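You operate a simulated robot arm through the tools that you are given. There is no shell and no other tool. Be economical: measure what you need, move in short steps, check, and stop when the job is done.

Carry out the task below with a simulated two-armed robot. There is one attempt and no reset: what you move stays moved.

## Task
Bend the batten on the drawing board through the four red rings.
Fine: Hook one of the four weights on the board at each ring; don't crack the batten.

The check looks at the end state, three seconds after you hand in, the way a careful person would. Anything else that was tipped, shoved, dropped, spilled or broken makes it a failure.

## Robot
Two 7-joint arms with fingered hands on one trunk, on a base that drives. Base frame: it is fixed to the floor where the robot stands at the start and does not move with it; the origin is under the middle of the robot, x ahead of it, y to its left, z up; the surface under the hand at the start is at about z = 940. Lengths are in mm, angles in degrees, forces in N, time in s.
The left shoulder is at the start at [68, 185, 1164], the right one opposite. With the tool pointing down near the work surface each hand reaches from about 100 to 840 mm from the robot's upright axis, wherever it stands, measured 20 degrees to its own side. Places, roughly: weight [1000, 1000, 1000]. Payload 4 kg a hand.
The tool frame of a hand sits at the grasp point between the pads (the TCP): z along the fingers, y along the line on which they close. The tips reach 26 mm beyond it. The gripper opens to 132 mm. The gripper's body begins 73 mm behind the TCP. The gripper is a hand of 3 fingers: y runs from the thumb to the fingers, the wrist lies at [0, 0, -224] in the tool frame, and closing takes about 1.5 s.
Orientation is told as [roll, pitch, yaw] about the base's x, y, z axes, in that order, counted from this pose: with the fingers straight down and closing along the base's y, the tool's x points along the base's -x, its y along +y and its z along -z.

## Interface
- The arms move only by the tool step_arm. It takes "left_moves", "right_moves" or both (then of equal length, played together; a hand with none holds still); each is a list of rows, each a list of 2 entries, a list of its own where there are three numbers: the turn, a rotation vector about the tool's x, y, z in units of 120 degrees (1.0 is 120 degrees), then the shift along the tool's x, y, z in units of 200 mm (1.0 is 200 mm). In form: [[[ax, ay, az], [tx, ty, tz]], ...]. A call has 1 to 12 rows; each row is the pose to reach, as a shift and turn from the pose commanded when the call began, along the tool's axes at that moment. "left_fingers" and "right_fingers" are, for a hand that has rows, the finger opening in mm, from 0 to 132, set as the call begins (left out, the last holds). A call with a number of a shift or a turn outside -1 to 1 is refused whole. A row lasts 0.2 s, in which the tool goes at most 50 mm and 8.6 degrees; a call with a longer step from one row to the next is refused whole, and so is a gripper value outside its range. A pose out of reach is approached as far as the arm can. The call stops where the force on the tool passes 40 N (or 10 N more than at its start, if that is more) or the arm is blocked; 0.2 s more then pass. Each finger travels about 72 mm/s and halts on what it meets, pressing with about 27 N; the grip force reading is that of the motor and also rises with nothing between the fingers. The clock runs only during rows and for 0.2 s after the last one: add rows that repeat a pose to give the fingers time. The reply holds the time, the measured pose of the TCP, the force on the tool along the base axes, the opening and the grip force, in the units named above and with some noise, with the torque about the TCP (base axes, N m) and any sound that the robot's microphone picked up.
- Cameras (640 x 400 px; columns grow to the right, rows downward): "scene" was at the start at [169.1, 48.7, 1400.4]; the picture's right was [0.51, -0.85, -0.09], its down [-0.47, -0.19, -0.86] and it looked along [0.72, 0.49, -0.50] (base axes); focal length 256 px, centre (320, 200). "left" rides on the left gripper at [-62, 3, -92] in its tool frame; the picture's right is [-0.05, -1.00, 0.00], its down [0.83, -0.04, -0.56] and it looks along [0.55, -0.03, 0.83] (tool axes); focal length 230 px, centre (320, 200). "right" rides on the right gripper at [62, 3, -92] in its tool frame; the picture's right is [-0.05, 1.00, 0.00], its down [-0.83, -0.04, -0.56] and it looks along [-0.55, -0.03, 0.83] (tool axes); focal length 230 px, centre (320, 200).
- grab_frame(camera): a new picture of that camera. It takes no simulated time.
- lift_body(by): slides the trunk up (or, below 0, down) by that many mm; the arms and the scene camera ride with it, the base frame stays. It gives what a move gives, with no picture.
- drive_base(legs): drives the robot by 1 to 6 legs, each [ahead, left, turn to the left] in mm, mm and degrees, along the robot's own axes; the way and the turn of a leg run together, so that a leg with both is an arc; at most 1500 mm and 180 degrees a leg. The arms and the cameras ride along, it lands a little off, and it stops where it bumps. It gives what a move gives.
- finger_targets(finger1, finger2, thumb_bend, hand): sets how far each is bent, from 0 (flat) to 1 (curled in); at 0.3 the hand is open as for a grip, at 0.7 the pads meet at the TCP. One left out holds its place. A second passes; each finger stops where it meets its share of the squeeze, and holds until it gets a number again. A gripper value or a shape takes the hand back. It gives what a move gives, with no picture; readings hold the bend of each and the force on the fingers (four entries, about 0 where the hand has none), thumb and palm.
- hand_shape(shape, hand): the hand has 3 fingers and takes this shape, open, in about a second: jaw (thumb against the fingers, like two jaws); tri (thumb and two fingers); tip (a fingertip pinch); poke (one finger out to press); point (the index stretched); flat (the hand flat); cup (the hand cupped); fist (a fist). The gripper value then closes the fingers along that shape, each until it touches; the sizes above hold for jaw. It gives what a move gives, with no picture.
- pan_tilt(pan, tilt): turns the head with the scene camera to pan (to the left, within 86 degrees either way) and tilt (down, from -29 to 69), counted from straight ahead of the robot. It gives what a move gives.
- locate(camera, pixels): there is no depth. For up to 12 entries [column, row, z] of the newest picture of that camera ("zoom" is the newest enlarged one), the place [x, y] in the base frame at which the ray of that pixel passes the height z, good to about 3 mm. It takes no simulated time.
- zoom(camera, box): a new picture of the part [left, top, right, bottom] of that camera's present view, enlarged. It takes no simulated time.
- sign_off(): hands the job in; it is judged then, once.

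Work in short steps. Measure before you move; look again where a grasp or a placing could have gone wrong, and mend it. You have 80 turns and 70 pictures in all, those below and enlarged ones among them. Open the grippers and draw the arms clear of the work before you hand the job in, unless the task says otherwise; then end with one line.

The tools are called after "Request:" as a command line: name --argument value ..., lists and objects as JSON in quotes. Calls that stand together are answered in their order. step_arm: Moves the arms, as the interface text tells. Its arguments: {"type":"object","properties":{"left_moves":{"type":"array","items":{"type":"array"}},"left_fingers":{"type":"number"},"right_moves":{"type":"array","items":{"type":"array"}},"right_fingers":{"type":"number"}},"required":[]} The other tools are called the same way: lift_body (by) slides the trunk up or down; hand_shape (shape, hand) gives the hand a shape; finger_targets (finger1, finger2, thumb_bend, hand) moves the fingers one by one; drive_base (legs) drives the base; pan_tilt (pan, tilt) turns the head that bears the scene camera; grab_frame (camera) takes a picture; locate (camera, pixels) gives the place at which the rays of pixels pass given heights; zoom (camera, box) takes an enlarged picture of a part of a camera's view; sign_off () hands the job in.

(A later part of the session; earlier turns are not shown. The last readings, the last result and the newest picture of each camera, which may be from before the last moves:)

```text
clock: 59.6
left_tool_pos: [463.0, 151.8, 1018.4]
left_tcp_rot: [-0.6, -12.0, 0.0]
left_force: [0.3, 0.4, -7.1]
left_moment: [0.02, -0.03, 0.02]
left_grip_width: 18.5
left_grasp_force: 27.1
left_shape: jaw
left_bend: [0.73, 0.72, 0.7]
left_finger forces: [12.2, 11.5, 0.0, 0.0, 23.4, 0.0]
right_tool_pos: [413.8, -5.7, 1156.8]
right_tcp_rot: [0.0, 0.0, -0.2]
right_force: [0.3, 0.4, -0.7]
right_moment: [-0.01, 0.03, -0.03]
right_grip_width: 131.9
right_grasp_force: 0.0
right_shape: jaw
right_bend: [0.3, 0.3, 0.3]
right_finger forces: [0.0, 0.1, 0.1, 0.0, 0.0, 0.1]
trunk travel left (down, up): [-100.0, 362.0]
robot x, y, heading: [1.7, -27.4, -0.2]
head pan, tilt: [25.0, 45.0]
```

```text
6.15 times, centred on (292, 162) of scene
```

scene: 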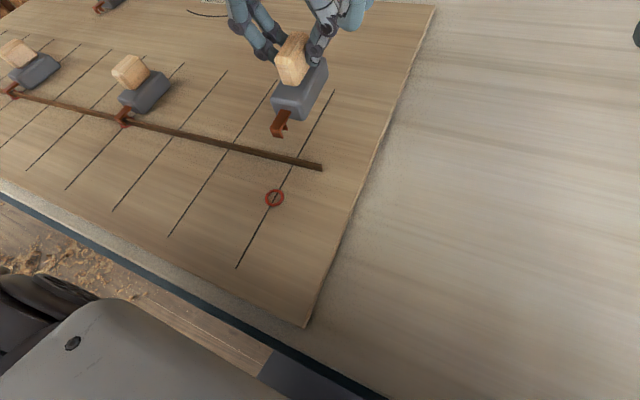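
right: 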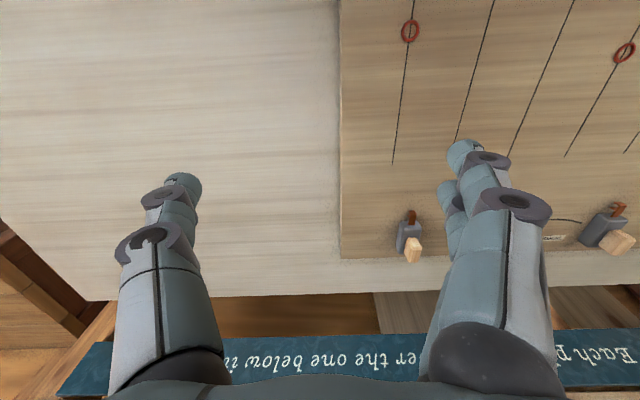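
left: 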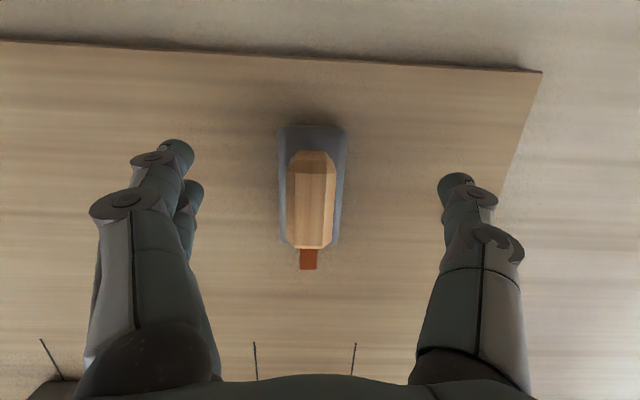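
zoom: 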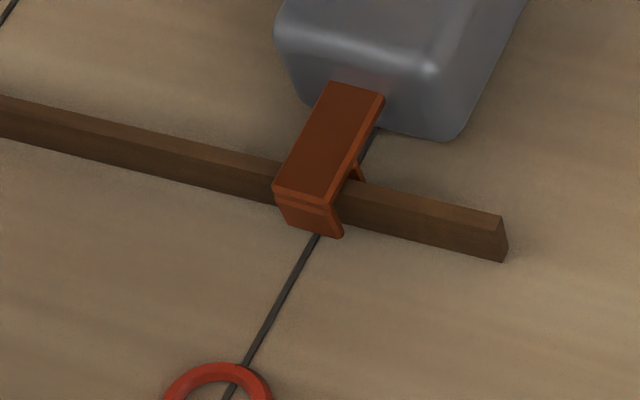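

Hooked squarely at the station line. I'll push slowly -58 mm in x to bring the batten to ring 4.

Request:
step_arm --left_moves '[[[0, 0, 0], [0.036, 0, -0.004]], [[0, 0, 0], [0.072, 0, -0.011]], [[0, 0, 0], [0.107, 0.002, -0.018]], [[0, 0, 0], [0.143, 0.004, -0.026]], [[0, 0, 0], [0.178, 0.006, -0.033]], [[0, 0, 0], [0.214, 0.008, -0.041]], [[0, 0, 0], [0.249, 0.009, -0.048]], [[0, 0, 0], [0.2846, 0.01, -0.0555]], [[0, 0, 0], [0.2846, 0.01, -0.0555]]]'

Request:
grab_frame --camera "scene"

Request:
zoom --camera "scene" --box '[224, 160, 328, 225]'

```text
clock: 61.6
left_tool_pos: [402.3, 156.6, 1016.9]
left_tcp_rot: [-0.5, -11.8, 0.1]
left_force: [0.8, 0.7, -5.4]
left_moment: [0.06, 0.05, -0.02]
left_grip_width: 18.6
left_grasp_force: 26.8
left_shape: jaw
left_bend: [0.73, 0.72, 0.7]
left_finger forces: [12.1, 11.9, 0.1, 0.0, 23.7, 0.0]
right_tool_pos: [413.0, -5.4, 1156.1]
right_tcp_rot: [-0.1, 0.0, -0.2]
right_force: [-0.3, 0.3, 0.4]
right_moment: [-0.01, 0.03, -0.04]
right_grip_width: 131.8
right_grasp_force: 0.0
right_shape: jaw
right_bend: [0.3, 0.3, 0.3]
right_finger forces: [0.1, 0.1, 0.1, 0.1, 0.0, 0.0]
trunk travel left (down, up): [-100.0, 362.0]
robot x, y, heading: [-1.8, -28.5, -0.1]
head pan, tilt: [25.0, 45.0]
```

```text
23 pictures are left
```

scene: 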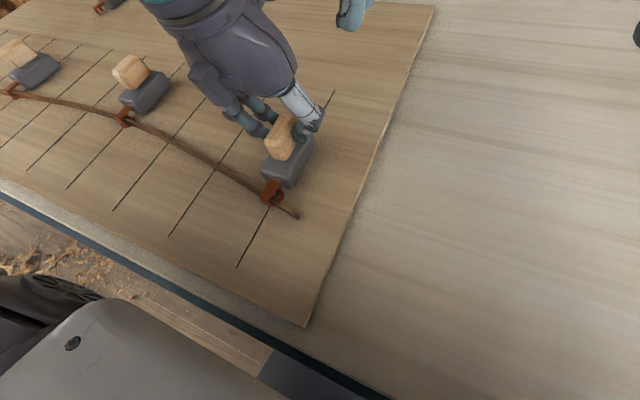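

```text
6.15 times, centred on (276, 192) of scene
```

zoom: 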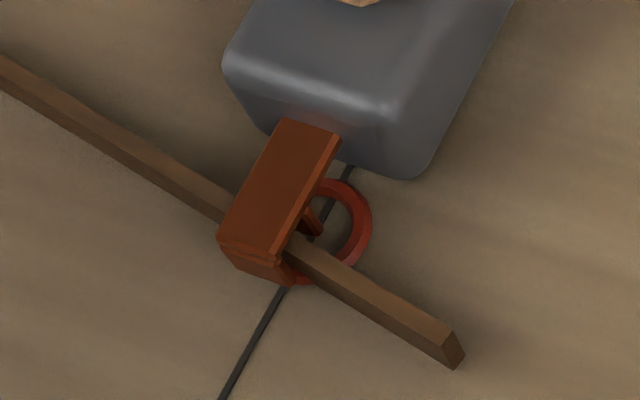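

The batten bends smoothly, but it may have gone a few mm too far at ring 4. I'll measure.

Request:
locate --camera "zoom" --pixels '[[296, 275, 951], [318, 231, 951], [445, 362, 951], [455, 322, 963], [372, 222, 951], [333, 178, 951], [330, 246, 963]]'

Request:
zoom --camera "scene" --box '[84, 90, 188, 155]'

```text
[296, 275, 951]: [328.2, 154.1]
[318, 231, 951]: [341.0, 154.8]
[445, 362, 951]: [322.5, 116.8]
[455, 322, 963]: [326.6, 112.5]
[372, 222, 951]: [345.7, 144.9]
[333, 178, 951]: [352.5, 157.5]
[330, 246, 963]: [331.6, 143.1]
```

```text
6.15 times, centred on (136, 122) of scene
```

zoom: 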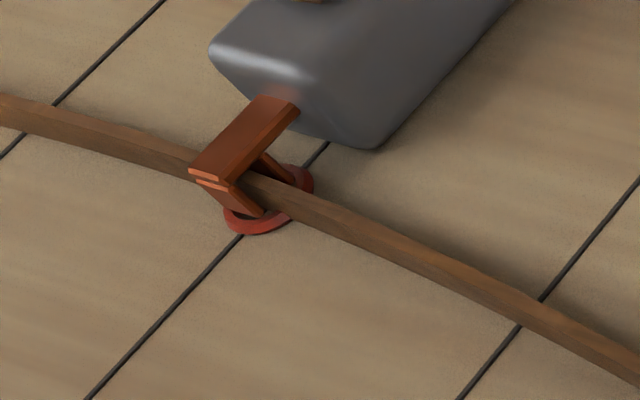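

The batten centre is at x≈331 and the ring at 341. I'll back off +8 mm and recheck.

Request:
step_arm --left_moves '[[[0, 0, 0], [-0.02, 0, 0.004]], [[0, 0, 0], [-0.039, 0, 0.0083]], [[0, 0, 0], [-0.039, 0, 0.0083]]]'

Request:
zoom --camera "scene" --box '[236, 170, 316, 220]'

```text
clock: 62.4
left_tool_pos: [414.1, 156.6, 1017.3]
left_tcp_rot: [-0.6, -11.9, 0.0]
left_force: [0.3, 0.5, -6.3]
left_moment: [0.01, 0.02, 0.03]
left_grip_width: 18.1
left_grasp_force: 26.7
left_shape: jaw
left_bend: [0.73, 0.72, 0.7]
left_finger forces: [12.1, 11.6, 0.0, 0.1, 23.8, 0.0]
right_tool_pos: [412.1, -6.2, 1157.1]
right_tcp_rot: [0.0, 0.1, -0.3]
right_force: [-0.6, 0.2, 0.6]
right_moment: [-0.01, -0.02, 0.02]
right_grip_width: 132.1
right_grasp_force: 0.1
right_shape: jaw
right_bend: [0.3, 0.3, 0.3]
right_finger forces: [0.0, 0.0, 0.0, 0.0, 0.0, 0.0]
trunk travel left (down, up): [-100.0, 362.0]
robot x, y, heading: [-6.4, -28.7, -0.3]
head pan, tilt: [25.0, 45.0]
```

```text
8.00 times, centred on (276, 195) of scene
```

zoom: 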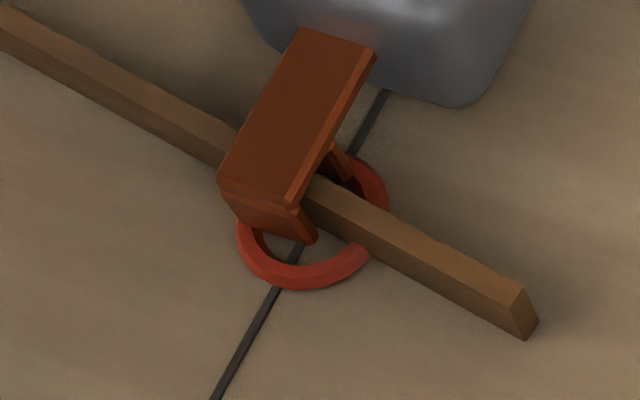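

Now it is about 3 mm past centre on +x. I'll nudge -3 mm and release.

Request:
step_arm --left_moves '[[[0, 0, 0], [0.0165, 0, -0.0005]], [[0, 0, 0], [0.0165, 0, -0.0005]], [[0, 0, 0], [0.0165, 0, -0.0005]]]'

Request:
step_arm --left_fingers 132 --left_moves '[[[0, 0, 0], [0, 0, 0]], [[0, 0, 0], [0, 0, 0]], [[0, 0, 0], [0, 0, 0]], [[0, 0, 0], [0, 0, 0]], [[0, 0, 0], [0, 0, 0]], [[0, 0, 0], [0, 0, 0]], [[0, 0, 0], [0, 0, 0]], [[0, 0, 0], [-0.052, 0, -0.245]], [[0, 0, 0], [-0.104, 0, -0.489]], [[0, 0, 0], [-0.146, 0, -0.685]]]'

Request:
zoom --camera "scene" --box '[236, 170, 316, 220]'

Request:
zoom --camera "scene" --box '[84, 90, 188, 155]'

```text
clock: 63.2
left_tool_pos: [409.0, 155.9, 1015.6]
left_tcp_rot: [-0.6, -11.9, 0.1]
left_force: [1.6, -0.3, -4.4]
left_moment: [0.06, 0.0, -0.01]
left_grip_width: 18.4
left_grasp_force: 26.8
left_shape: jaw
left_bend: [0.73, 0.73, 0.7]
left_finger forces: [11.8, 12.3, 0.0, 0.1, 24.3, 0.0]
right_tool_pos: [413.3, -6.1, 1156.7]
right_tcp_rot: [0.0, 0.0, -0.2]
right_force: [0.5, 0.6, 0.8]
right_moment: [0.02, -0.02, 0.0]
right_grip_width: 131.7
right_grasp_force: 0.0
right_shape: jaw
right_bend: [0.3, 0.3, 0.3]
right_finger forces: [0.1, 0.1, 0.0, 0.0, 0.1, 0.0]
trunk travel left (down, up): [-100.0, 362.0]
robot x, y, heading: [-6.4, -26.3, -0.2]
head pan, tilt: [25.0, 45.0]
```

```text
clock: 65.4
left_tool_pos: [409.5, 157.4, 1157.7]
left_tcp_rot: [-0.4, -11.9, -0.1]
left_force: [0.4, 0.5, 0.0]
left_moment: [0.02, 0.01, 0.01]
left_grip_width: 131.8
left_grasp_force: 0.1
left_shape: jaw
left_bend: [0.3, 0.3, 0.3]
left_finger forces: [0.0, 0.0, 0.0, 0.1, 0.1, 0.0]
right_tool_pos: [412.9, -5.4, 1157.6]
right_tcp_rot: [0.0, 0.0, -0.1]
right_force: [0.1, -0.5, -0.7]
right_moment: [0.01, -0.02, -0.02]
right_grip_width: 131.9
right_grasp_force: 0.0
right_shape: jaw
right_bend: [0.3, 0.3, 0.3]
right_finger forces: [0.0, 0.0, 0.0, 0.0, 0.0, 0.1]
trunk travel left (down, up): [-100.0, 362.0]
robot x, y, heading: [1.3, -32.7, -0.0]
head pan, tilt: [25.0, 45.0]
```

```text
8.00 times, centred on (276, 195) of scene
```

zoom: 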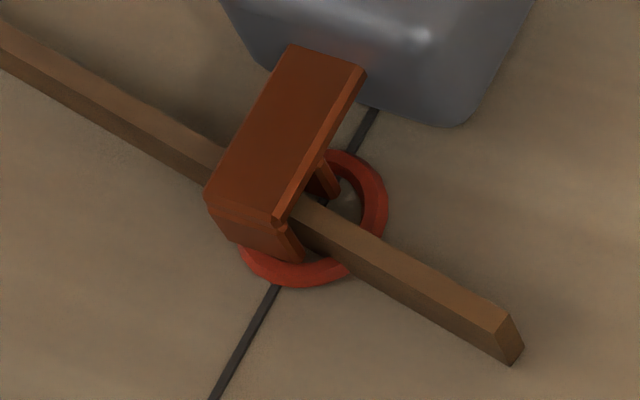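

```text
6.15 times, centred on (136, 122) of scene
```

zoom: 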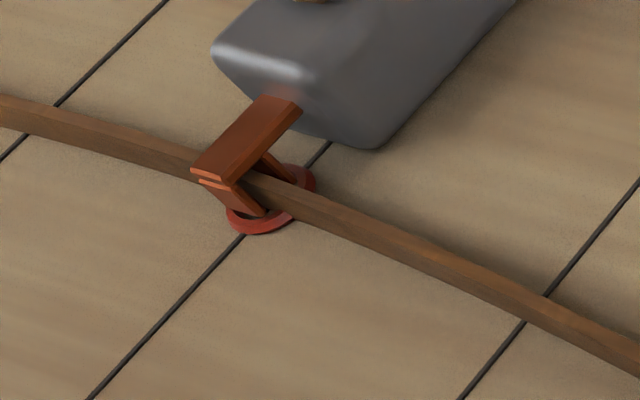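

Both hold after release. I'll drive 636 mm left for weight 1, then bring the left hand near it.

Request:
drive_base --legs '[[0, 636, 0]]'

Request:
step_arm --left_moves '[[[0, 0, 0], [-0.2, 0.05, 0.04]], [[0, 0, 0], [-0.4, 0.1, 0.08]], [[0, 0, 0], [-0.6, 0.15, 0.13]], [[0, 0, 0], [-0.8, 0.2, 0.17]], [[0, 0, 0], [-1.0, 0.24, 0.21]], [[0, 0, 0], [-1.0, 0.24, 0.21]]]'

Request:
grab_frame --camera "left"

```text
clock: 69.0
left_tool_pos: [413.4, 795.2, 1158.2]
left_tcp_rot: [-0.6, -11.9, -0.3]
left_force: [-0.7, 0.3, 0.4]
left_moment: [-0.04, 0.01, -0.06]
left_grip_width: 132.0
left_grasp_force: 0.0
left_shape: jaw
left_bend: [0.3, 0.3, 0.3]
left_finger forces: [0.0, 0.0, 0.1, 0.0, 0.1, 0.0]
right_tool_pos: [417.2, 634.1, 1156.4]
right_tcp_rot: [0.0, -0.1, -0.5]
right_force: [0.2, 0.0, -0.7]
right_moment: [-0.03, -0.03, -0.03]
right_grip_width: 131.8
right_grasp_force: 0.0
right_shape: jaw
right_bend: [0.3, 0.3, 0.3]
right_finger forces: [0.0, 0.0, 0.0, 0.1, 0.0, 0.1]
trunk travel left (down, up): [-100.0, 362.0]
robot x, y, heading: [7.2, 610.5, -0.4]
head pan, tilt: [25.0, 45.0]
```

```text
clock: 70.4
left_tool_pos: [620.4, 841.5, 1161.1]
left_tcp_rot: [-0.5, -11.9, -0.3]
left_force: [0.3, 0.0, 0.4]
left_moment: [-0.01, 0.0, 0.01]
left_grip_width: 132.2
left_grasp_force: 0.1
left_shape: jaw
left_bend: [0.3, 0.3, 0.3]
left_finger forces: [0.0, 0.0, 0.0, 0.0, 0.0, 0.1]
right_tool_pos: [414.8, 632.6, 1157.8]
right_tcp_rot: [0.1, -0.1, -0.5]
right_force: [0.0, 1.2, -0.4]
right_moment: [-0.01, 0.0, 0.01]
right_grip_width: 131.8
right_grasp_force: 0.0
right_shape: jaw
right_bend: [0.3, 0.3, 0.3]
right_finger forces: [0.0, 0.1, 0.0, 0.0, 0.1, 0.0]
trunk travel left (down, up): [-100.0, 362.0]
robot x, y, heading: [2.4, 613.6, -0.5]
head pan, tilt: [25.0, 45.0]
```

```text
17 pictures are left
```

left: 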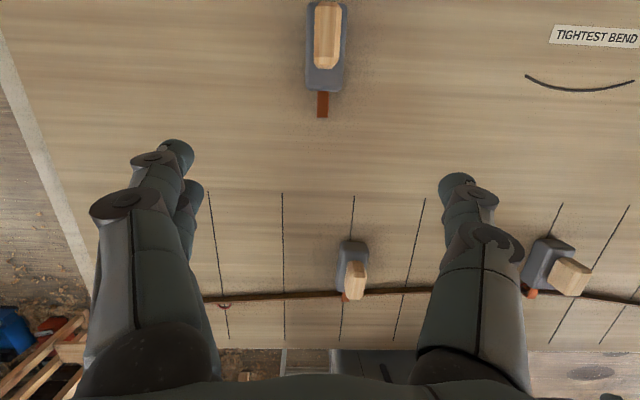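

Weight 1 is at (327,38). I'll locate it and ring 1 in this view.

Request:
locate --camera "left" --pixels '[[328, 8, 1015], [327, 38, 1015], [326, 66, 1015], [322, 115, 970], [223, 307, 951], [225, 297, 960], [348, 296, 960]]'

```text
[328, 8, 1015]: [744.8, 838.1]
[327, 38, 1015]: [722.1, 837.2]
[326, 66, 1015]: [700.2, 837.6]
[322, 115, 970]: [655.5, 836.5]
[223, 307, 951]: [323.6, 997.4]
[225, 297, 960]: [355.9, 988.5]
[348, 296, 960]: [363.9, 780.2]
```

I'll move over the handle, descend to (727, 839, 1016) and close.

Request:
step_arm --left_moves '[[[0, 0, 0], [-0.104, -0.003, 0.15]], [[0, 0, 0], [-0.207, -0.005, 0.3]], [[0, 0, 0], [-0.31, -0.008, 0.45]], [[0, 0, 0], [-0.414, -0.01, 0.599]], [[0, 0, 0], [-0.39, -0.01, 0.709]], [[0, 0, 0], [-0.3675, -0.01, 0.819]], [[0, 0, 0], [-0.3675, -0.01, 0.819]]]'

Request:
grab_frame --camera "left"

```text
clock: 72.0
left_tool_pos: [724.3, 837.6, 1011.3]
left_tcp_rot: [-0.5, -12.0, -0.3]
left_force: [-0.4, 0.5, -0.4]
left_moment: [0.02, 0.04, 0.01]
left_grip_width: 131.8
left_grasp_force: 0.1
left_shape: jaw
left_bend: [0.3, 0.3, 0.3]
left_finger forces: [0.0, 0.1, 0.0, 0.0, 0.0, 0.0]
right_tool_pos: [417.1, 633.2, 1156.9]
right_tcp_rot: [0.1, 0.0, -0.5]
right_force: [0.4, 0.3, 0.2]
right_moment: [0.0, -0.01, 0.03]
right_grip_width: 132.0
right_grasp_force: 0.1
right_shape: jaw
right_bend: [0.3, 0.3, 0.3]
right_finger forces: [0.0, 0.0, 0.1, 0.0, 0.0, 0.1]
trunk travel left (down, up): [-100.0, 362.0]
robot x, y, heading: [4.0, 610.0, -0.6]
head pan, tilt: [25.0, 45.0]
```

```text
16 pictures are left
```

left: 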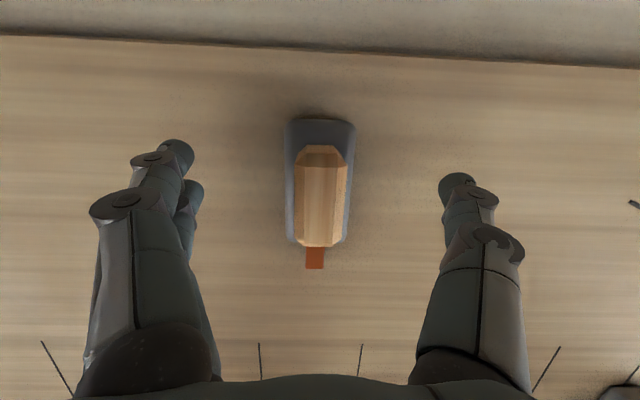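

Alignment matches, so I'll grip, lift and carry to above the batten at ring 1's station, then view.

Request:
step_arm --left_fingers 0 --left_moves '[[[0, 0, 0], [-0.003, 0, -0.012]], [[0, 0, 0], [-0.003, 0, -0.012]], [[0, 0, 0], [-0.003, 0, -0.012]], [[0, 0, 0], [-0.003, 0, -0.012]], [[0, 0, 0], [-0.003, 0, -0.012]], [[0, 0, 0], [-0.003, 0, -0.012]], [[0, 0, 0], [-0.003, 0, -0.012]], [[0, 0, 0], [-0.003, 0, -0.012]], [[0, 0, 0], [-0.003, 0, -0.012]]]'

Request:
step_arm --left_moves '[[[0, 0, 0], [-0.031, 0, -0.147]], [[0, 0, 0], [-0.062, 0, -0.293]], [[0, 0, 0], [0.121, 0.1, -0.332]], [[0, 0, 0], [0.305, 0.2, -0.371]], [[0, 0, 0], [0.488, 0.3, -0.41]], [[0, 0, 0], [0.671, 0.4, -0.4495]], [[0, 0, 0], [0.671, 0.4, -0.4495]]]'

Request:
step_arm --left_moves '[[[0, 0, 0], [0.183, 0.099, -0.039]], [[0, 0, 0], [0.367, 0.198, -0.078]], [[0, 0, 0], [0.55, 0.296, -0.117]], [[0, 0, 0], [0.7335, 0.395, -0.156]], [[0, 0, 0], [0.7335, 0.395, -0.156]]]'

Request:
pan_tilt --pan 55 --tilt 42

Request:
grab_frame --camera "scene"

```text
clock: 74.0
left_tool_pos: [724.5, 837.1, 1014.9]
left_tcp_rot: [-0.5, -11.9, -0.3]
left_force: [-0.1, 0.2, -0.3]
left_moment: [0.05, -0.01, 0.01]
left_grip_width: 19.1
left_grasp_force: 27.1
left_shape: jaw
left_bend: [0.73, 0.73, 0.7]
left_finger forces: [12.1, 12.2, 0.0, 0.1, 23.8, 0.0]
right_tool_pos: [417.5, 632.7, 1158.5]
right_tcp_rot: [0.0, 0.0, -0.5]
right_force: [0.3, -0.2, 0.2]
right_moment: [0.0, 0.03, 0.0]
right_grip_width: 131.9
right_grasp_force: 0.1
right_shape: jaw
right_bend: [0.3, 0.3, 0.3]
right_finger forces: [0.0, 0.0, 0.0, 0.1, 0.0, 0.0]
trunk travel left (down, up): [-100.0, 362.0]
robot x, y, heading: [4.1, 610.8, -0.5]
head pan, tilt: [25.0, 45.0]
```

```text
clock: 75.6
left_tool_pos: [576.5, 920.3, 1070.9]
left_tcp_rot: [-0.5, -11.9, -0.3]
left_force: [0.7, 0.0, -7.1]
left_moment: [-0.01, -0.04, 0.0]
left_grip_width: 18.4
left_grasp_force: 26.9
left_shape: jaw
left_bend: [0.73, 0.72, 0.7]
left_finger forces: [12.2, 11.6, 0.0, 0.0, 23.8, 0.0]
right_tool_pos: [418.5, 633.1, 1156.3]
right_tcp_rot: [-0.1, 0.1, -0.5]
right_force: [-0.5, -0.7, 0.1]
right_moment: [0.01, 0.01, -0.03]
right_grip_width: 131.9
right_grasp_force: 0.0
right_shape: jaw
right_bend: [0.3, 0.3, 0.3]
right_finger forces: [0.0, 0.0, 0.0, 0.1, 0.0, 0.0]
trunk travel left (down, up): [-100.0, 362.0]
robot x, y, heading: [3.4, 611.9, -0.3]
head pan, tilt: [25.0, 45.0]
```

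```text
clock: 76.8
left_tool_pos: [427.2, 1000.5, 1073.3]
left_tcp_rot: [-0.4, -11.8, -0.3]
left_force: [0.1, 0.6, -7.5]
left_moment: [0.02, 0.01, -0.03]
left_grip_width: 18.3
left_grasp_force: 27.0
left_shape: jaw
left_bend: [0.73, 0.72, 0.7]
left_finger forces: [12.2, 11.4, 0.0, 0.0, 23.8, 0.0]
right_tool_pos: [417.2, 631.7, 1156.8]
right_tcp_rot: [0.0, 0.1, -0.5]
right_force: [0.2, -0.1, -0.1]
right_moment: [-0.01, -0.01, -0.02]
right_grip_width: 132.0
right_grasp_force: 0.1
right_shape: jaw
right_bend: [0.3, 0.3, 0.3]
right_finger forces: [0.0, 0.0, 0.0, 0.0, 0.0, 0.0]
trunk travel left (down, up): [-100.0, 362.0]
robot x, y, heading: [3.0, 613.9, -0.6]
head pan, tilt: [25.0, 45.0]
```

```text
clock: 77.7
left_tool_pos: [427.7, 1001.8, 1073.6]
left_tcp_rot: [-0.7, -11.9, -0.3]
left_force: [0.2, -0.5, -8.0]
left_moment: [0.04, -0.02, -0.02]
left_grip_width: 18.3
left_grasp_force: 27.4
left_shape: jaw
left_bend: [0.73, 0.72, 0.7]
left_finger forces: [12.2, 11.6, 0.0, 0.0, 23.7, 0.1]
right_tool_pos: [416.5, 632.5, 1156.9]
right_tcp_rot: [0.1, 0.1, -0.5]
right_force: [0.3, 0.5, -0.5]
right_moment: [0.0, 0.0, 0.01]
right_grip_width: 132.1
right_grasp_force: 0.0
right_shape: jaw
right_bend: [0.3, 0.3, 0.3]
right_finger forces: [0.0, 0.1, 0.0, 0.0, 0.0, 0.1]
trunk travel left (down, up): [-100.0, 362.0]
robot x, y, heading: [0.7, 610.0, -0.4]
head pan, tilt: [55.0, 42.0]
```

```text
15 pictures are left
```

scene: 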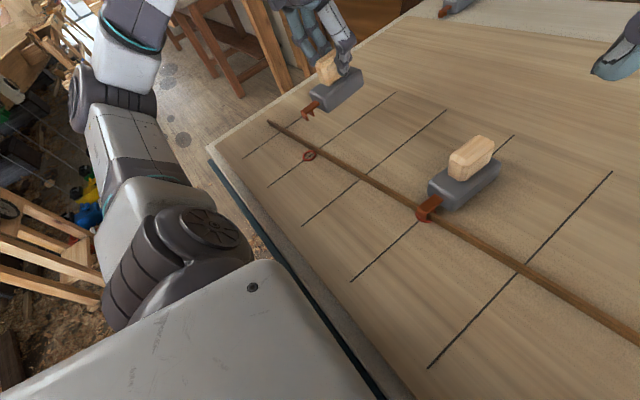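

I'll zoom on ring 1 and the fork.

Request:
zoom --camera "scene" --box '[264, 105, 360, 165]'

```text
6.67 times, centred on (312, 135) of scene
```

zoom: 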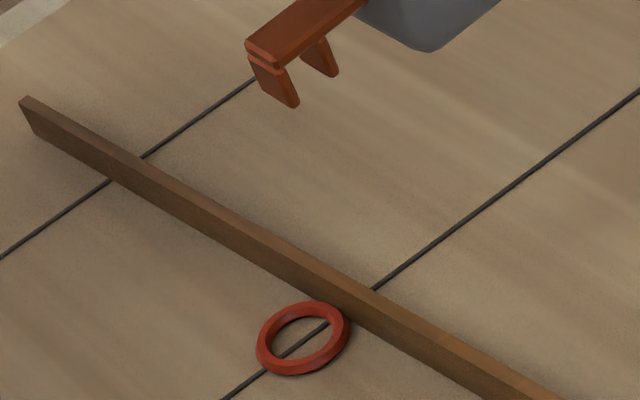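

I'll locate the ring, batten edges and prong tips.

Request:
locate --camera "zoom" --pixels '[[303, 338, 951], [345, 316, 951], [372, 290, 963], [291, 105, 1008], [333, 76, 1008], [268, 90, 1008], [313, 67, 1008], [291, 105, 1004]]'

```text
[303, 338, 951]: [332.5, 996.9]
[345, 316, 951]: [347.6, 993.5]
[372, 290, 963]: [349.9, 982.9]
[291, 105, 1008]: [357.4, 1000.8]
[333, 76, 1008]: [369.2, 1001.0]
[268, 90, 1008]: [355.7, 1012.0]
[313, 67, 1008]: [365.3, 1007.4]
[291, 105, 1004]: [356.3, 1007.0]
```

The slot needs to go about -12.5 in x and -5 in y. I'll do that while descending 36 mm, then check.

Request:
step_arm --left_moves '[[[0, 0, 0], [0.05, -0.012, 0.08]], [[0, 0, 0], [0.0985, -0.025, 0.163]], [[0, 0, 0], [0.0985, -0.025, 0.163]]]'

Request:
zoom --camera "scene" --box '[280, 122, 344, 162]'

```text
clock: 78.5
left_tool_pos: [415.2, 996.0, 1036.5]
left_tcp_rot: [-0.6, -11.7, -0.2]
left_force: [-0.6, 0.5, -7.2]
left_moment: [0.01, -0.02, -0.01]
left_grip_width: 18.3
left_grasp_force: 26.6
left_shape: jaw
left_bend: [0.73, 0.72, 0.7]
left_finger forces: [12.3, 11.7, 0.1, 0.0, 23.7, 0.0]
right_tool_pos: [418.0, 633.7, 1156.5]
right_tcp_rot: [-0.1, 0.2, -0.5]
right_force: [1.1, 0.2, 0.7]
right_moment: [0.01, 0.0, 0.0]
right_grip_width: 132.0
right_grasp_force: 0.0
right_shape: jaw
right_bend: [0.3, 0.3, 0.3]
right_finger forces: [0.1, 0.1, 0.1, 0.0, 0.0, 0.0]
trunk travel left (down, up): [-100.0, 362.0]
robot x, y, heading: [4.2, 614.3, -0.3]
head pan, tilt: [55.0, 42.0]
```

```text
10.00 times, centred on (312, 142) of scene
```

zoom: 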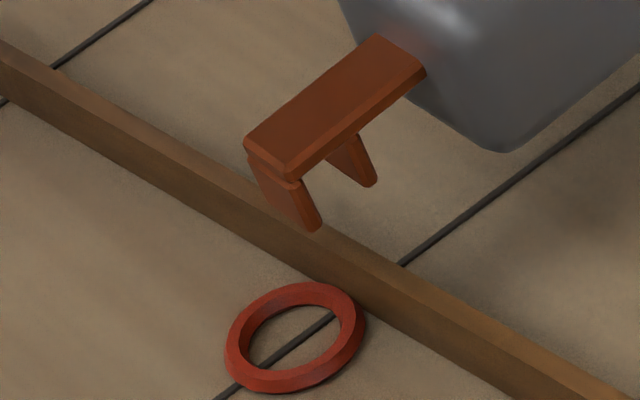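

Projected down, the prongs straddle the batten but the outer one is a bit close. I'll lower 19.5 mm with (-1.5,-2) correction.

Request:
step_arm --left_moves '[[[0, 0, 0], [0.011, -0.01, 0.02]], [[0, 0, 0], [0.017, -0.01, 0.045]], [[0, 0, 0], [0.022, -0.01, 0.07]], [[0, 0, 0], [0.0277, -0.01, 0.094]]]'

Request:
zoom --camera "scene" --box '[280, 128, 344, 168]'

```text
clock: 79.5
left_tool_pos: [412.5, 991.8, 1017.3]
left_tcp_rot: [-0.5, -11.9, -0.3]
left_force: [0.1, 0.5, -7.4]
left_moment: [-0.02, -0.03, -0.05]
left_grip_width: 18.4
left_grasp_force: 26.7
left_shape: jaw
left_bend: [0.73, 0.72, 0.7]
left_finger forces: [12.2, 11.6, 0.1, 0.0, 23.8, 0.1]
right_tool_pos: [416.5, 633.6, 1157.3]
right_tcp_rot: [0.1, 0.0, -0.6]
right_force: [-0.8, -0.3, 0.6]
right_moment: [0.0, -0.01, 0.01]
right_grip_width: 131.9
right_grasp_force: 0.1
right_shape: jaw
right_bend: [0.3, 0.3, 0.3]
right_finger forces: [0.1, 0.0, 0.0, 0.0, 0.0, 0.0]
trunk travel left (down, up): [-100.0, 362.0]
robot x, y, heading: [1.2, 613.1, -0.6]
head pan, tilt: [55.0, 42.0]
```

```text
10.00 times, centred on (312, 148) of scene
```

zoom: 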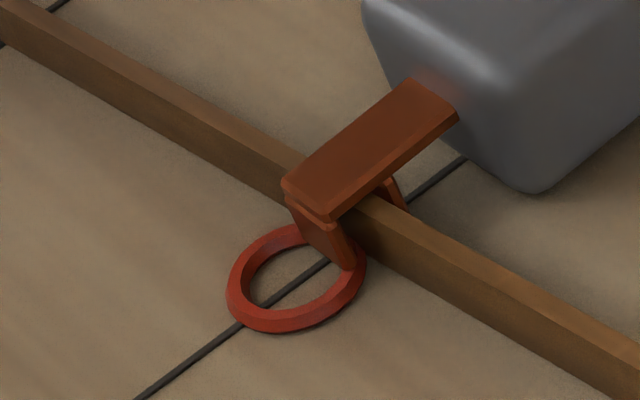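

Hooked. I'll push -13 mm in x with a slight settle down, then check against the ring.

Request:
step_arm --left_moves '[[[0, 0, 0], [0.022, 0, -0.002]], [[0, 0, 0], [0.044, 0, -0.004]], [[0, 0, 0], [0.065, 0, -0.006]], [[0, 0, 0], [0.065, 0, -0.006]]]'

Request:
zoom --camera "scene" --box '[280, 128, 344, 168]'

```text
clock: 80.5
left_tool_pos: [400.2, 993.0, 1016.6]
left_tcp_rot: [-0.5, -11.9, -0.4]
left_force: [-0.2, 0.6, -7.0]
left_moment: [-0.01, -0.01, -0.02]
left_grip_width: 18.2
left_grasp_force: 27.4
left_shape: jaw
left_bend: [0.73, 0.72, 0.7]
left_finger forces: [12.1, 11.8, 0.0, 0.0, 24.1, 0.0]
right_tool_pos: [416.8, 633.3, 1156.9]
right_tcp_rot: [0.0, 0.0, -0.5]
right_force: [-0.9, 0.6, -0.2]
right_moment: [-0.02, -0.04, 0.02]
right_grip_width: 131.9
right_grasp_force: 0.0
right_shape: jaw
right_bend: [0.3, 0.3, 0.3]
right_finger forces: [0.0, 0.0, 0.0, 0.0, 0.0, 0.1]
trunk travel left (down, up): [-100.0, 362.0]
robot x, y, heading: [2.8, 612.9, -0.4]
head pan, tilt: [55.0, 42.0]
```

```text
10.00 times, centred on (312, 148) of scene
```

zoom: 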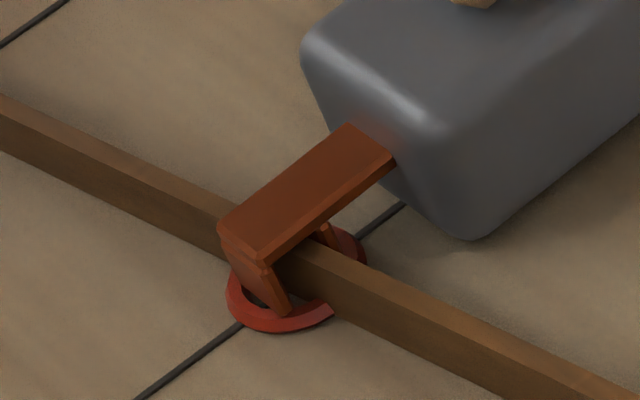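

Ring 1 is centred on the batten. I'll settle down 1.5 mm and release.

Request:
step_arm --left_moves '[[[0, 0, 0], [0.0016, 0, 0.0073]], [[0, 0, 0], [0.0016, 0, 0.0073]]]'

Request:
step_arm --left_fingers 132 --left_moves '[[[0, 0, 0], [0, 0, 0]], [[0, 0, 0], [0, 0, 0]], [[0, 0, 0], [0, 0, 0]], [[0, 0, 0], [0, 0, 0]], [[0, 0, 0], [0, 0, 0]], [[0, 0, 0], [0, 0, 0]], [[0, 0, 0], [0, 0, 0]], [[0, 0, 0], [-0.052, 0, -0.245]], [[0, 0, 0], [-0.104, 0, -0.489]], [[0, 0, 0], [-0.146, 0, -0.685]]]'

Request:
zoom --camera "scene" --box '[270, 120, 350, 170]'

Request:
zoom --camera "scene" --box '[380, 180, 476, 240]'

```text
clock: 81.1
left_tool_pos: [400.2, 992.7, 1015.2]
left_tcp_rot: [-0.6, -11.9, -0.3]
left_force: [1.5, -0.7, -4.7]
left_moment: [0.08, 0.08, -0.02]
left_grip_width: 18.4
left_grasp_force: 26.7
left_shape: jaw
left_bend: [0.73, 0.72, 0.7]
left_finger forces: [11.7, 12.4, 0.0, 0.0, 24.4, 0.0]
right_tool_pos: [416.1, 632.6, 1157.6]
right_tcp_rot: [-0.1, 0.0, -0.5]
right_force: [-0.1, 0.4, -0.2]
right_moment: [-0.03, -0.02, 0.0]
right_grip_width: 132.0
right_grasp_force: 0.1
right_shape: jaw
right_bend: [0.3, 0.3, 0.3]
right_finger forces: [0.0, 0.0, 0.1, 0.1, 0.1, 0.1]
trunk travel left (down, up): [-100.0, 362.0]
robot x, y, heading: [2.6, 609.6, -0.2]
head pan, tilt: [55.0, 42.0]
```

```text
clock: 83.3
left_tool_pos: [408.1, 992.8, 1134.4]
left_tcp_rot: [-0.6, -7.9, -0.4]
left_force: [-0.5, 1.2, 3.1]
left_moment: [-0.1, -0.18, 0.03]
left_grip_width: 131.8
left_grasp_force: 0.1
left_shape: jaw
left_bend: [0.3, 0.3, 0.3]
left_finger forces: [0.0, 0.0, 0.1, 0.0, 0.0, 0.1]
left hand out of reach, approached as far as the arm can: row 8
right_tool_pos: [417.9, 633.7, 1155.6]
right_tcp_rot: [-0.1, 0.1, -0.5]
right_force: [0.7, -0.3, -0.4]
right_moment: [-0.01, 0.07, 0.02]
right_grip_width: 131.7
right_grasp_force: 0.0
right_shape: jaw
right_bend: [0.3, 0.3, 0.3]
right_finger forces: [0.1, 0.1, 0.0, 0.0, 0.0, 0.0]
trunk travel left (down, up): [-100.0, 362.0]
robot x, y, heading: [2.7, 611.8, -0.5]
head pan, tilt: [55.0, 42.0]
```

```text
8.00 times, centred on (310, 145) of scene
```

zoom: 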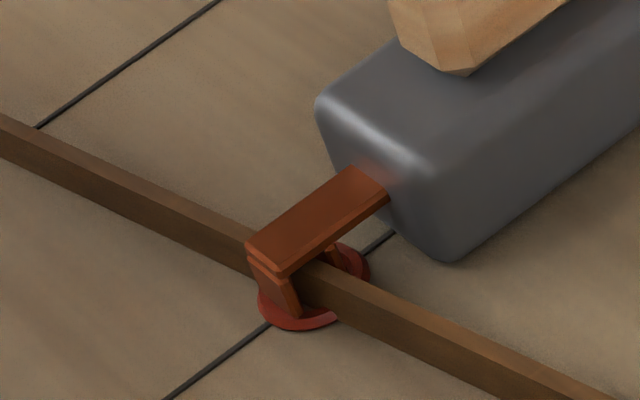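

```text
6.67 times, centred on (428, 210) of scene
```

zoom: 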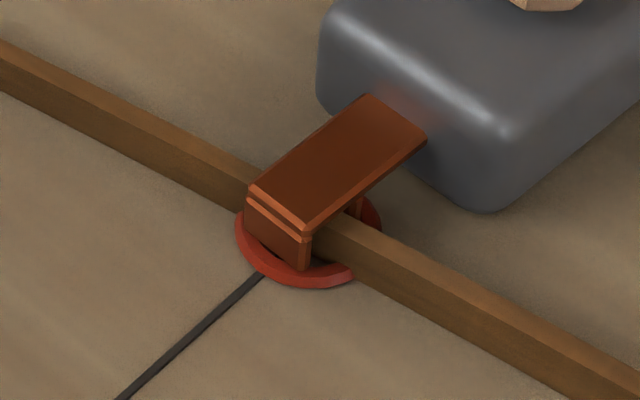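

Rings 1 and 2 are well centred after release. I'll bring the left hand in from its reach limit and drive right to inspect rings 3 and 4.

Request:
step_arm --left_moves '[[[0, 0, 0], [0, -0.2, 0]], [[0, 0, 0], [0, -0.4, 0]], [[0, 0, 0], [0, -0.6, -0.05]], [[0, 0, 0], [0, -0.6, -0.05]]]'

Request:
drive_base --legs '[[0, -640, 0]]'

Request:
pan_tilt --pan 35 --tilt 42

Request:
grab_frame --camera "scene"

```text
clock: 84.3
left_tool_pos: [396.6, 873.9, 1163.6]
left_tcp_rot: [-0.7, -11.9, -0.4]
left_force: [0.2, 1.0, 1.1]
left_moment: [-0.01, 0.0, -0.04]
left_grip_width: 132.1
left_grasp_force: 0.0
left_shape: jaw
left_bend: [0.3, 0.3, 0.3]
left_finger forces: [0.0, 0.0, 0.0, 0.0, 0.0, 0.1]
right_tool_pos: [417.8, 633.6, 1157.4]
right_tcp_rot: [-0.1, 0.1, -0.5]
right_force: [-0.7, 0.0, 0.3]
right_moment: [-0.06, 0.0, 0.03]
right_grip_width: 132.2
right_grasp_force: 0.1
right_shape: jaw
right_bend: [0.3, 0.3, 0.3]
right_finger forces: [0.0, 0.0, 0.0, 0.0, 0.0, 0.1]
trunk travel left (down, up): [-100.0, 362.0]
robot x, y, heading: [2.7, 611.0, -0.8]
head pan, tilt: [55.0, 42.0]
```

```text
clock: 87.8
left_tool_pos: [391.2, 242.8, 1163.5]
left_tcp_rot: [-0.6, -12.0, -0.2]
left_force: [-0.4, 0.5, 0.3]
left_moment: [-0.01, 0.03, -0.01]
left_grip_width: 131.9
left_grasp_force: 0.0
left_shape: jaw
left_bend: [0.3, 0.3, 0.3]
left_finger forces: [0.0, 0.0, 0.0, 0.0, 0.1, 0.0]
right_tool_pos: [412.4, 2.8, 1157.6]
right_tcp_rot: [-0.1, 0.0, -0.5]
right_force: [-0.9, 0.2, 0.0]
right_moment: [0.02, -0.04, -0.01]
right_grip_width: 131.7
right_grasp_force: 0.0
right_shape: jaw
right_bend: [0.3, 0.3, 0.3]
right_finger forces: [0.0, 0.0, 0.0, 0.0, 0.0, 0.0]
trunk travel left (down, up): [-100.0, 362.0]
robot x, y, heading: [-2.7, -19.4, -0.4]
head pan, tilt: [55.0, 42.0]
```

```text
clock: 88.7
left_tool_pos: [391.1, 244.0, 1164.0]
left_tcp_rot: [-0.5, -11.9, -0.2]
left_force: [0.4, 0.3, 0.1]
left_moment: [-0.01, 0.01, 0.02]
left_grip_width: 131.7
left_grasp_force: 0.1
left_shape: jaw
left_bend: [0.3, 0.3, 0.3]
left_finger forces: [0.1, 0.0, 0.1, 0.0, 0.0, 0.0]
right_tool_pos: [410.8, 3.8, 1156.3]
right_tcp_rot: [0.0, 0.0, -0.5]
right_force: [-0.3, 0.9, 0.2]
right_moment: [-0.01, -0.01, -0.01]
right_grip_width: 131.9
right_grasp_force: 0.0
right_shape: jaw
right_bend: [0.3, 0.3, 0.3]
right_finger forces: [0.1, 0.0, 0.0, 0.0, 0.0, 0.1]
trunk travel left (down, up): [-100.0, 362.0]
robot x, y, heading: [-2.9, -18.1, -0.7]
head pan, tilt: [35.0, 42.0]
```

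```text
8 pictures are left
```

scene: 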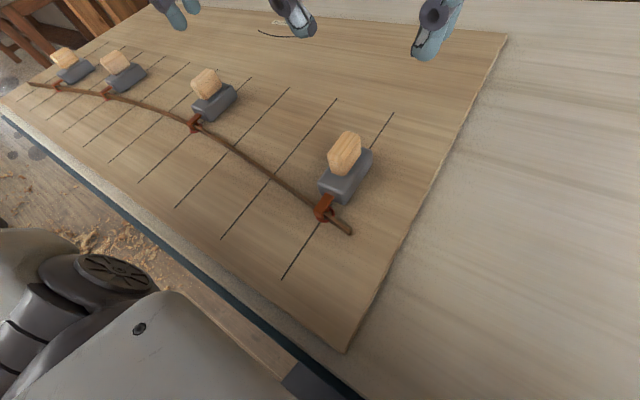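

All four are hooked. I'll zoom on rings 4 and 3 to judge centring.

Request:
zoom --camera "scene" --box '[290, 185, 370, 235]'

Request:
locate --camera "zoom" --pixels '[[270, 200, 951], [320, 200, 951], [320, 250, 951]]'

Request:
zoom --camera "scene" --box '[154, 97, 234, 147]'

```text
8.00 times, centred on (330, 210) of scene
```

zoom: 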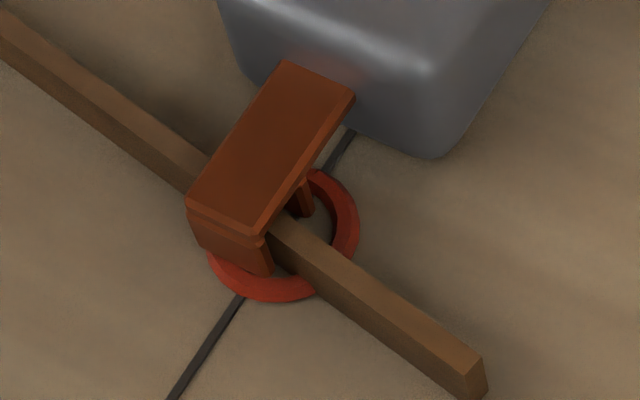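

```text
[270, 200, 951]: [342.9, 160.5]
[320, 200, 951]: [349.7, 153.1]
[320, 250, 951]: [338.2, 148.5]
```

```text
8.00 times, centred on (194, 122) of scene
```

zoom: 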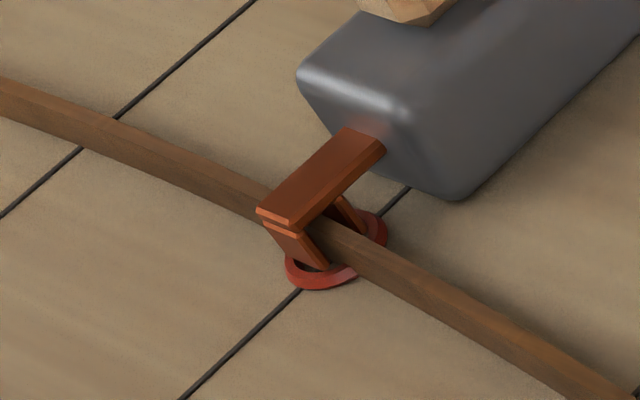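

Ring 3 is good. At ring 4 the batten is inside the ring but about 4 mm to the near side, so I'll regrasp weight 4 and refine, moving over it first.

Request:
step_arm --left_moves '[[[0, 0, 0], [0.01, -0.145, 0.16]], [[0, 0, 0], [0.02, -0.29, 0.32]], [[0, 0, 0], [0.03, -0.435, 0.479]], [[0, 0, 0], [0.03, -0.435, 0.479]]]'

Request:
grab_frame --camera "left"

```text
clock: 89.7
left_tool_pos: [402.9, 157.2, 1066.4]
left_tcp_rot: [-0.7, -11.9, -0.3]
left_force: [-0.9, -0.5, 0.8]
left_moment: [-0.02, -0.03, 0.03]
left_grip_width: 131.8
left_grasp_force: 0.1
left_shape: jaw
left_bend: [0.3, 0.3, 0.3]
left_finger forces: [0.1, 0.0, 0.0, 0.0, 0.0, 0.1]
right_tool_pos: [410.2, 4.2, 1157.4]
right_tcp_rot: [0.0, 0.0, -0.5]
right_force: [0.6, 0.1, 0.4]
right_moment: [0.01, 0.01, -0.01]
right_grip_width: 131.8
right_grasp_force: 0.0
right_shape: jaw
right_bend: [0.3, 0.3, 0.3]
right_finger forces: [0.0, 0.1, 0.0, 0.0, 0.0, 0.0]
trunk travel left (down, up): [-100.0, 362.0]
robot x, y, heading: [-3.4, -18.9, -0.4]
head pan, tilt: [35.0, 42.0]
```

```text
5 pictures are left
```

left: 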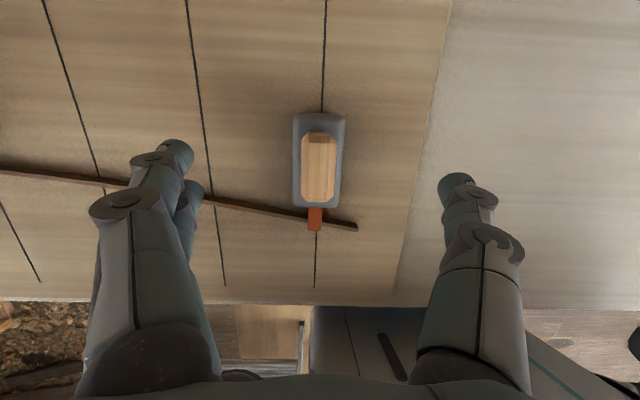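

The handle is centred at (319,167). I'll descend 50 mm and close.

Request:
step_arm --left_moves '[[[0, 0, 0], [0.026, 0, 0.122]], [[0, 0, 0], [0.052, 0, 0.245]], [[0, 0, 0], [0.052, 0, 0.245]]]'

Request:
step_arm --left_fingers 0 --left_moves '[[[0, 0, 0], [0, 0, 0]], [[0, 0, 0], [0, 0, 0]], [[0, 0, 0], [0, 0, 0]], [[0, 0, 0], [0, 0, 0]], [[0, 0, 0], [0, 0, 0]], [[0, 0, 0], [0, 0, 0]], [[0, 0, 0], [0, 0, 0]], [[0, 0, 0], [0, 0, 0]], [[0, 0, 0], [0, 0, 0]]]'

```text
clock: 90.5
left_tool_pos: [404.6, 156.6, 1017.2]
left_tcp_rot: [-0.4, -12.0, -0.4]
left_force: [0.3, 0.6, 0.9]
left_moment: [-0.03, 0.02, 0.01]
left_grip_width: 131.9
left_grasp_force: 0.2
left_shape: jaw
left_bend: [0.3, 0.3, 0.3]
left_finger forces: [0.0, 0.1, 0.0, 0.0, 0.1, 0.0]
right_tool_pos: [411.2, 3.8, 1157.0]
right_tcp_rot: [-0.1, 0.1, -0.4]
right_force: [0.1, -0.9, -0.9]
right_moment: [0.02, -0.01, 0.01]
right_grip_width: 132.1
right_grasp_force: 0.0
right_shape: jaw
right_bend: [0.3, 0.3, 0.3]
right_finger forces: [0.1, 0.1, 0.1, 0.0, 0.1, 0.1]
trunk travel left (down, up): [-100.0, 362.0]
robot x, y, heading: [-0.7, -18.4, -0.6]
head pan, tilt: [35.0, 42.0]
```

```text
clock: 92.5
left_tool_pos: [405.2, 157.0, 1017.9]
left_tcp_rot: [-0.5, -11.9, -0.3]
left_force: [0.0, 0.6, -0.4]
left_moment: [0.03, 0.0, 0.06]
left_grip_width: 18.4
left_grasp_force: 27.2
left_shape: jaw
left_bend: [0.73, 0.73, 0.7]
left_finger forces: [12.0, 11.9, 0.1, 0.1, 23.8, 0.0]
right_tool_pos: [411.4, 3.6, 1156.3]
right_tcp_rot: [0.0, -0.1, -0.5]
right_force: [-0.2, 0.4, 1.0]
right_moment: [-0.03, -0.02, 0.02]
right_grip_width: 131.9
right_grasp_force: 0.0
right_shape: jaw
right_bend: [0.3, 0.3, 0.3]
right_finger forces: [0.0, 0.0, 0.1, 0.1, 0.0, 0.0]
trunk travel left (down, up): [-100.0, 362.0]
robot x, y, heading: [-0.5, -18.2, -0.4]
head pan, tilt: [35.0, 42.0]
```

I'll slide the weight +4 mm in x and look.

Request:
step_arm --left_moves '[[[0, 0, 0], [-0.01, 0, 0.002]], [[0, 0, 0], [-0.0195, 0, 0.004]], [[0, 0, 0], [-0.0195, 0, 0.004]]]'

Request:
zoom --camera "scene" --box '[290, 185, 370, 235]'

```text
clock: 93.3
left_tool_pos: [408.1, 156.0, 1017.2]
left_tcp_rot: [-0.5, -11.9, -0.4]
left_force: [-1.0, 0.5, -0.4]
left_moment: [0.03, 0.04, -0.01]
left_grip_width: 18.6
left_grasp_force: 27.6
left_shape: jaw
left_bend: [0.73, 0.73, 0.7]
left_finger forces: [11.9, 11.9, 0.0, 0.0, 23.6, 0.0]
right_tool_pos: [410.6, 4.1, 1157.3]
right_tcp_rot: [0.0, 0.0, -0.6]
right_force: [0.1, -0.5, 0.6]
right_moment: [-0.01, -0.03, 0.02]
right_grip_width: 132.0
right_grasp_force: 0.0
right_shape: jaw
right_bend: [0.3, 0.3, 0.3]
right_finger forces: [0.1, 0.0, 0.0, 0.0, 0.1, 0.1]
trunk travel left (down, up): [-100.0, 362.0]
robot x, y, heading: [-3.3, -17.7, -0.5]
head pan, tilt: [35.0, 42.0]
```

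```text
8.00 times, centred on (330, 210) of scene
```

zoom: 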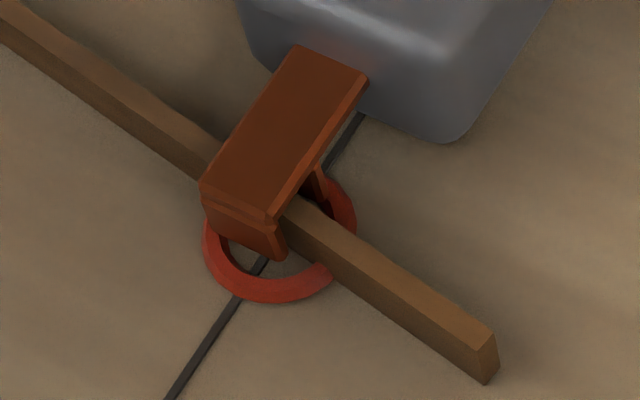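

The batten is now centred in ring 4. I'll release, rise, and then draw the arms up clear.

Request:
step_arm --left_fingers 132 --left_moves '[[[0, 0, 0], [0, 0, 0]], [[0, 0, 0], [0, 0, 0]], [[0, 0, 0], [0, 0, 0]], [[0, 0, 0], [0, 0, 0]], [[0, 0, 0], [0, 0, 0]], [[0, 0, 0], [0, 0, 0]], [[0, 0, 0], [0, 0, 0]], [[0, 0, 0], [-0.05, 0, -0.235]], [[0, 0, 0], [-0.1, 0, -0.47]], [[0, 0, 0], [-0.146, 0, -0.685]]]'

Request:
lift_body --by 150

Request:
grab_frame --camera "scene"

```text
clock: 95.5
left_tool_pos: [408.4, 156.8, 1157.8]
left_tcp_rot: [-0.4, -11.9, -0.3]
left_force: [-4.1, 4.0, -2.5]
left_moment: [0.31, 0.09, -0.31]
left_grip_width: 131.3
left_grasp_force: 0.0
left_shape: jaw
left_bend: [0.3, 0.3, 0.32]
left_finger forces: [0.0, 0.0, 0.1, 0.0, 0.1, 0.0]
right_tool_pos: [411.1, 0.9, 1157.7]
right_tcp_rot: [0.1, 0.0, -0.6]
right_force: [4.4, -3.3, 3.6]
right_moment: [0.21, -0.1, -0.32]
right_grip_width: 131.6
right_grasp_force: 0.0
right_shape: jaw
right_bend: [0.31, 0.32, 0.3]
right_finger forces: [0.0, 0.0, 0.0, 0.0, 0.0, 0.1]
trunk travel left (down, up): [-100.0, 362.0]
robot x, y, heading: [-0.6, -17.6, -0.2]
head pan, tilt: [35.0, 42.0]
```

```text
clock: 97.2
left_tool_pos: [408.8, 156.7, 1308.1]
left_tcp_rot: [-0.5, -11.9, -0.3]
left_force: [2.4, 4.4, 0.3]
left_moment: [0.02, -0.03, 0.24]
left_grip_width: 131.4
left_grasp_force: 0.0
left_shape: jaw
left_bend: [0.3, 0.3, 0.32]
left_finger forces: [0.0, 0.1, 0.0, 0.0, 0.1, 0.0]
right_tool_pos: [411.4, 2.9, 1305.9]
right_tcp_rot: [-0.1, 0.1, -0.4]
right_force: [-2.7, -2.9, -0.8]
right_moment: [-0.09, 0.02, 0.23]
right_grip_width: 131.6
right_grasp_force: 0.0
right_shape: jaw
right_bend: [0.31, 0.33, 0.3]
right_finger forces: [0.0, 0.0, 0.0, 0.0, 0.0, 0.0]
trunk travel left (down, up): [-250.0, 212.0]
robot x, y, heading: [-3.7, -17.1, -0.3]
head pan, tilt: [35.0, 42.0]
```

```text
3 pictures are left
```

scene: 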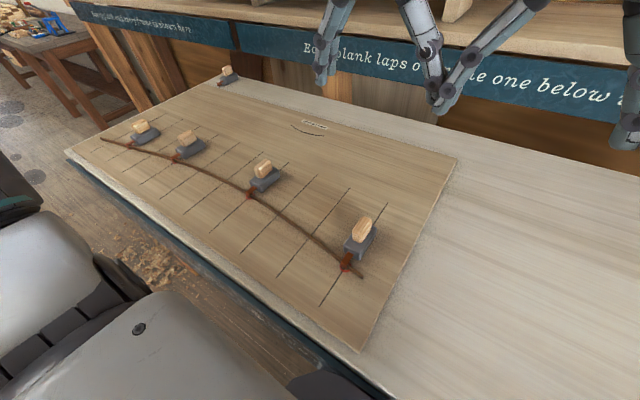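

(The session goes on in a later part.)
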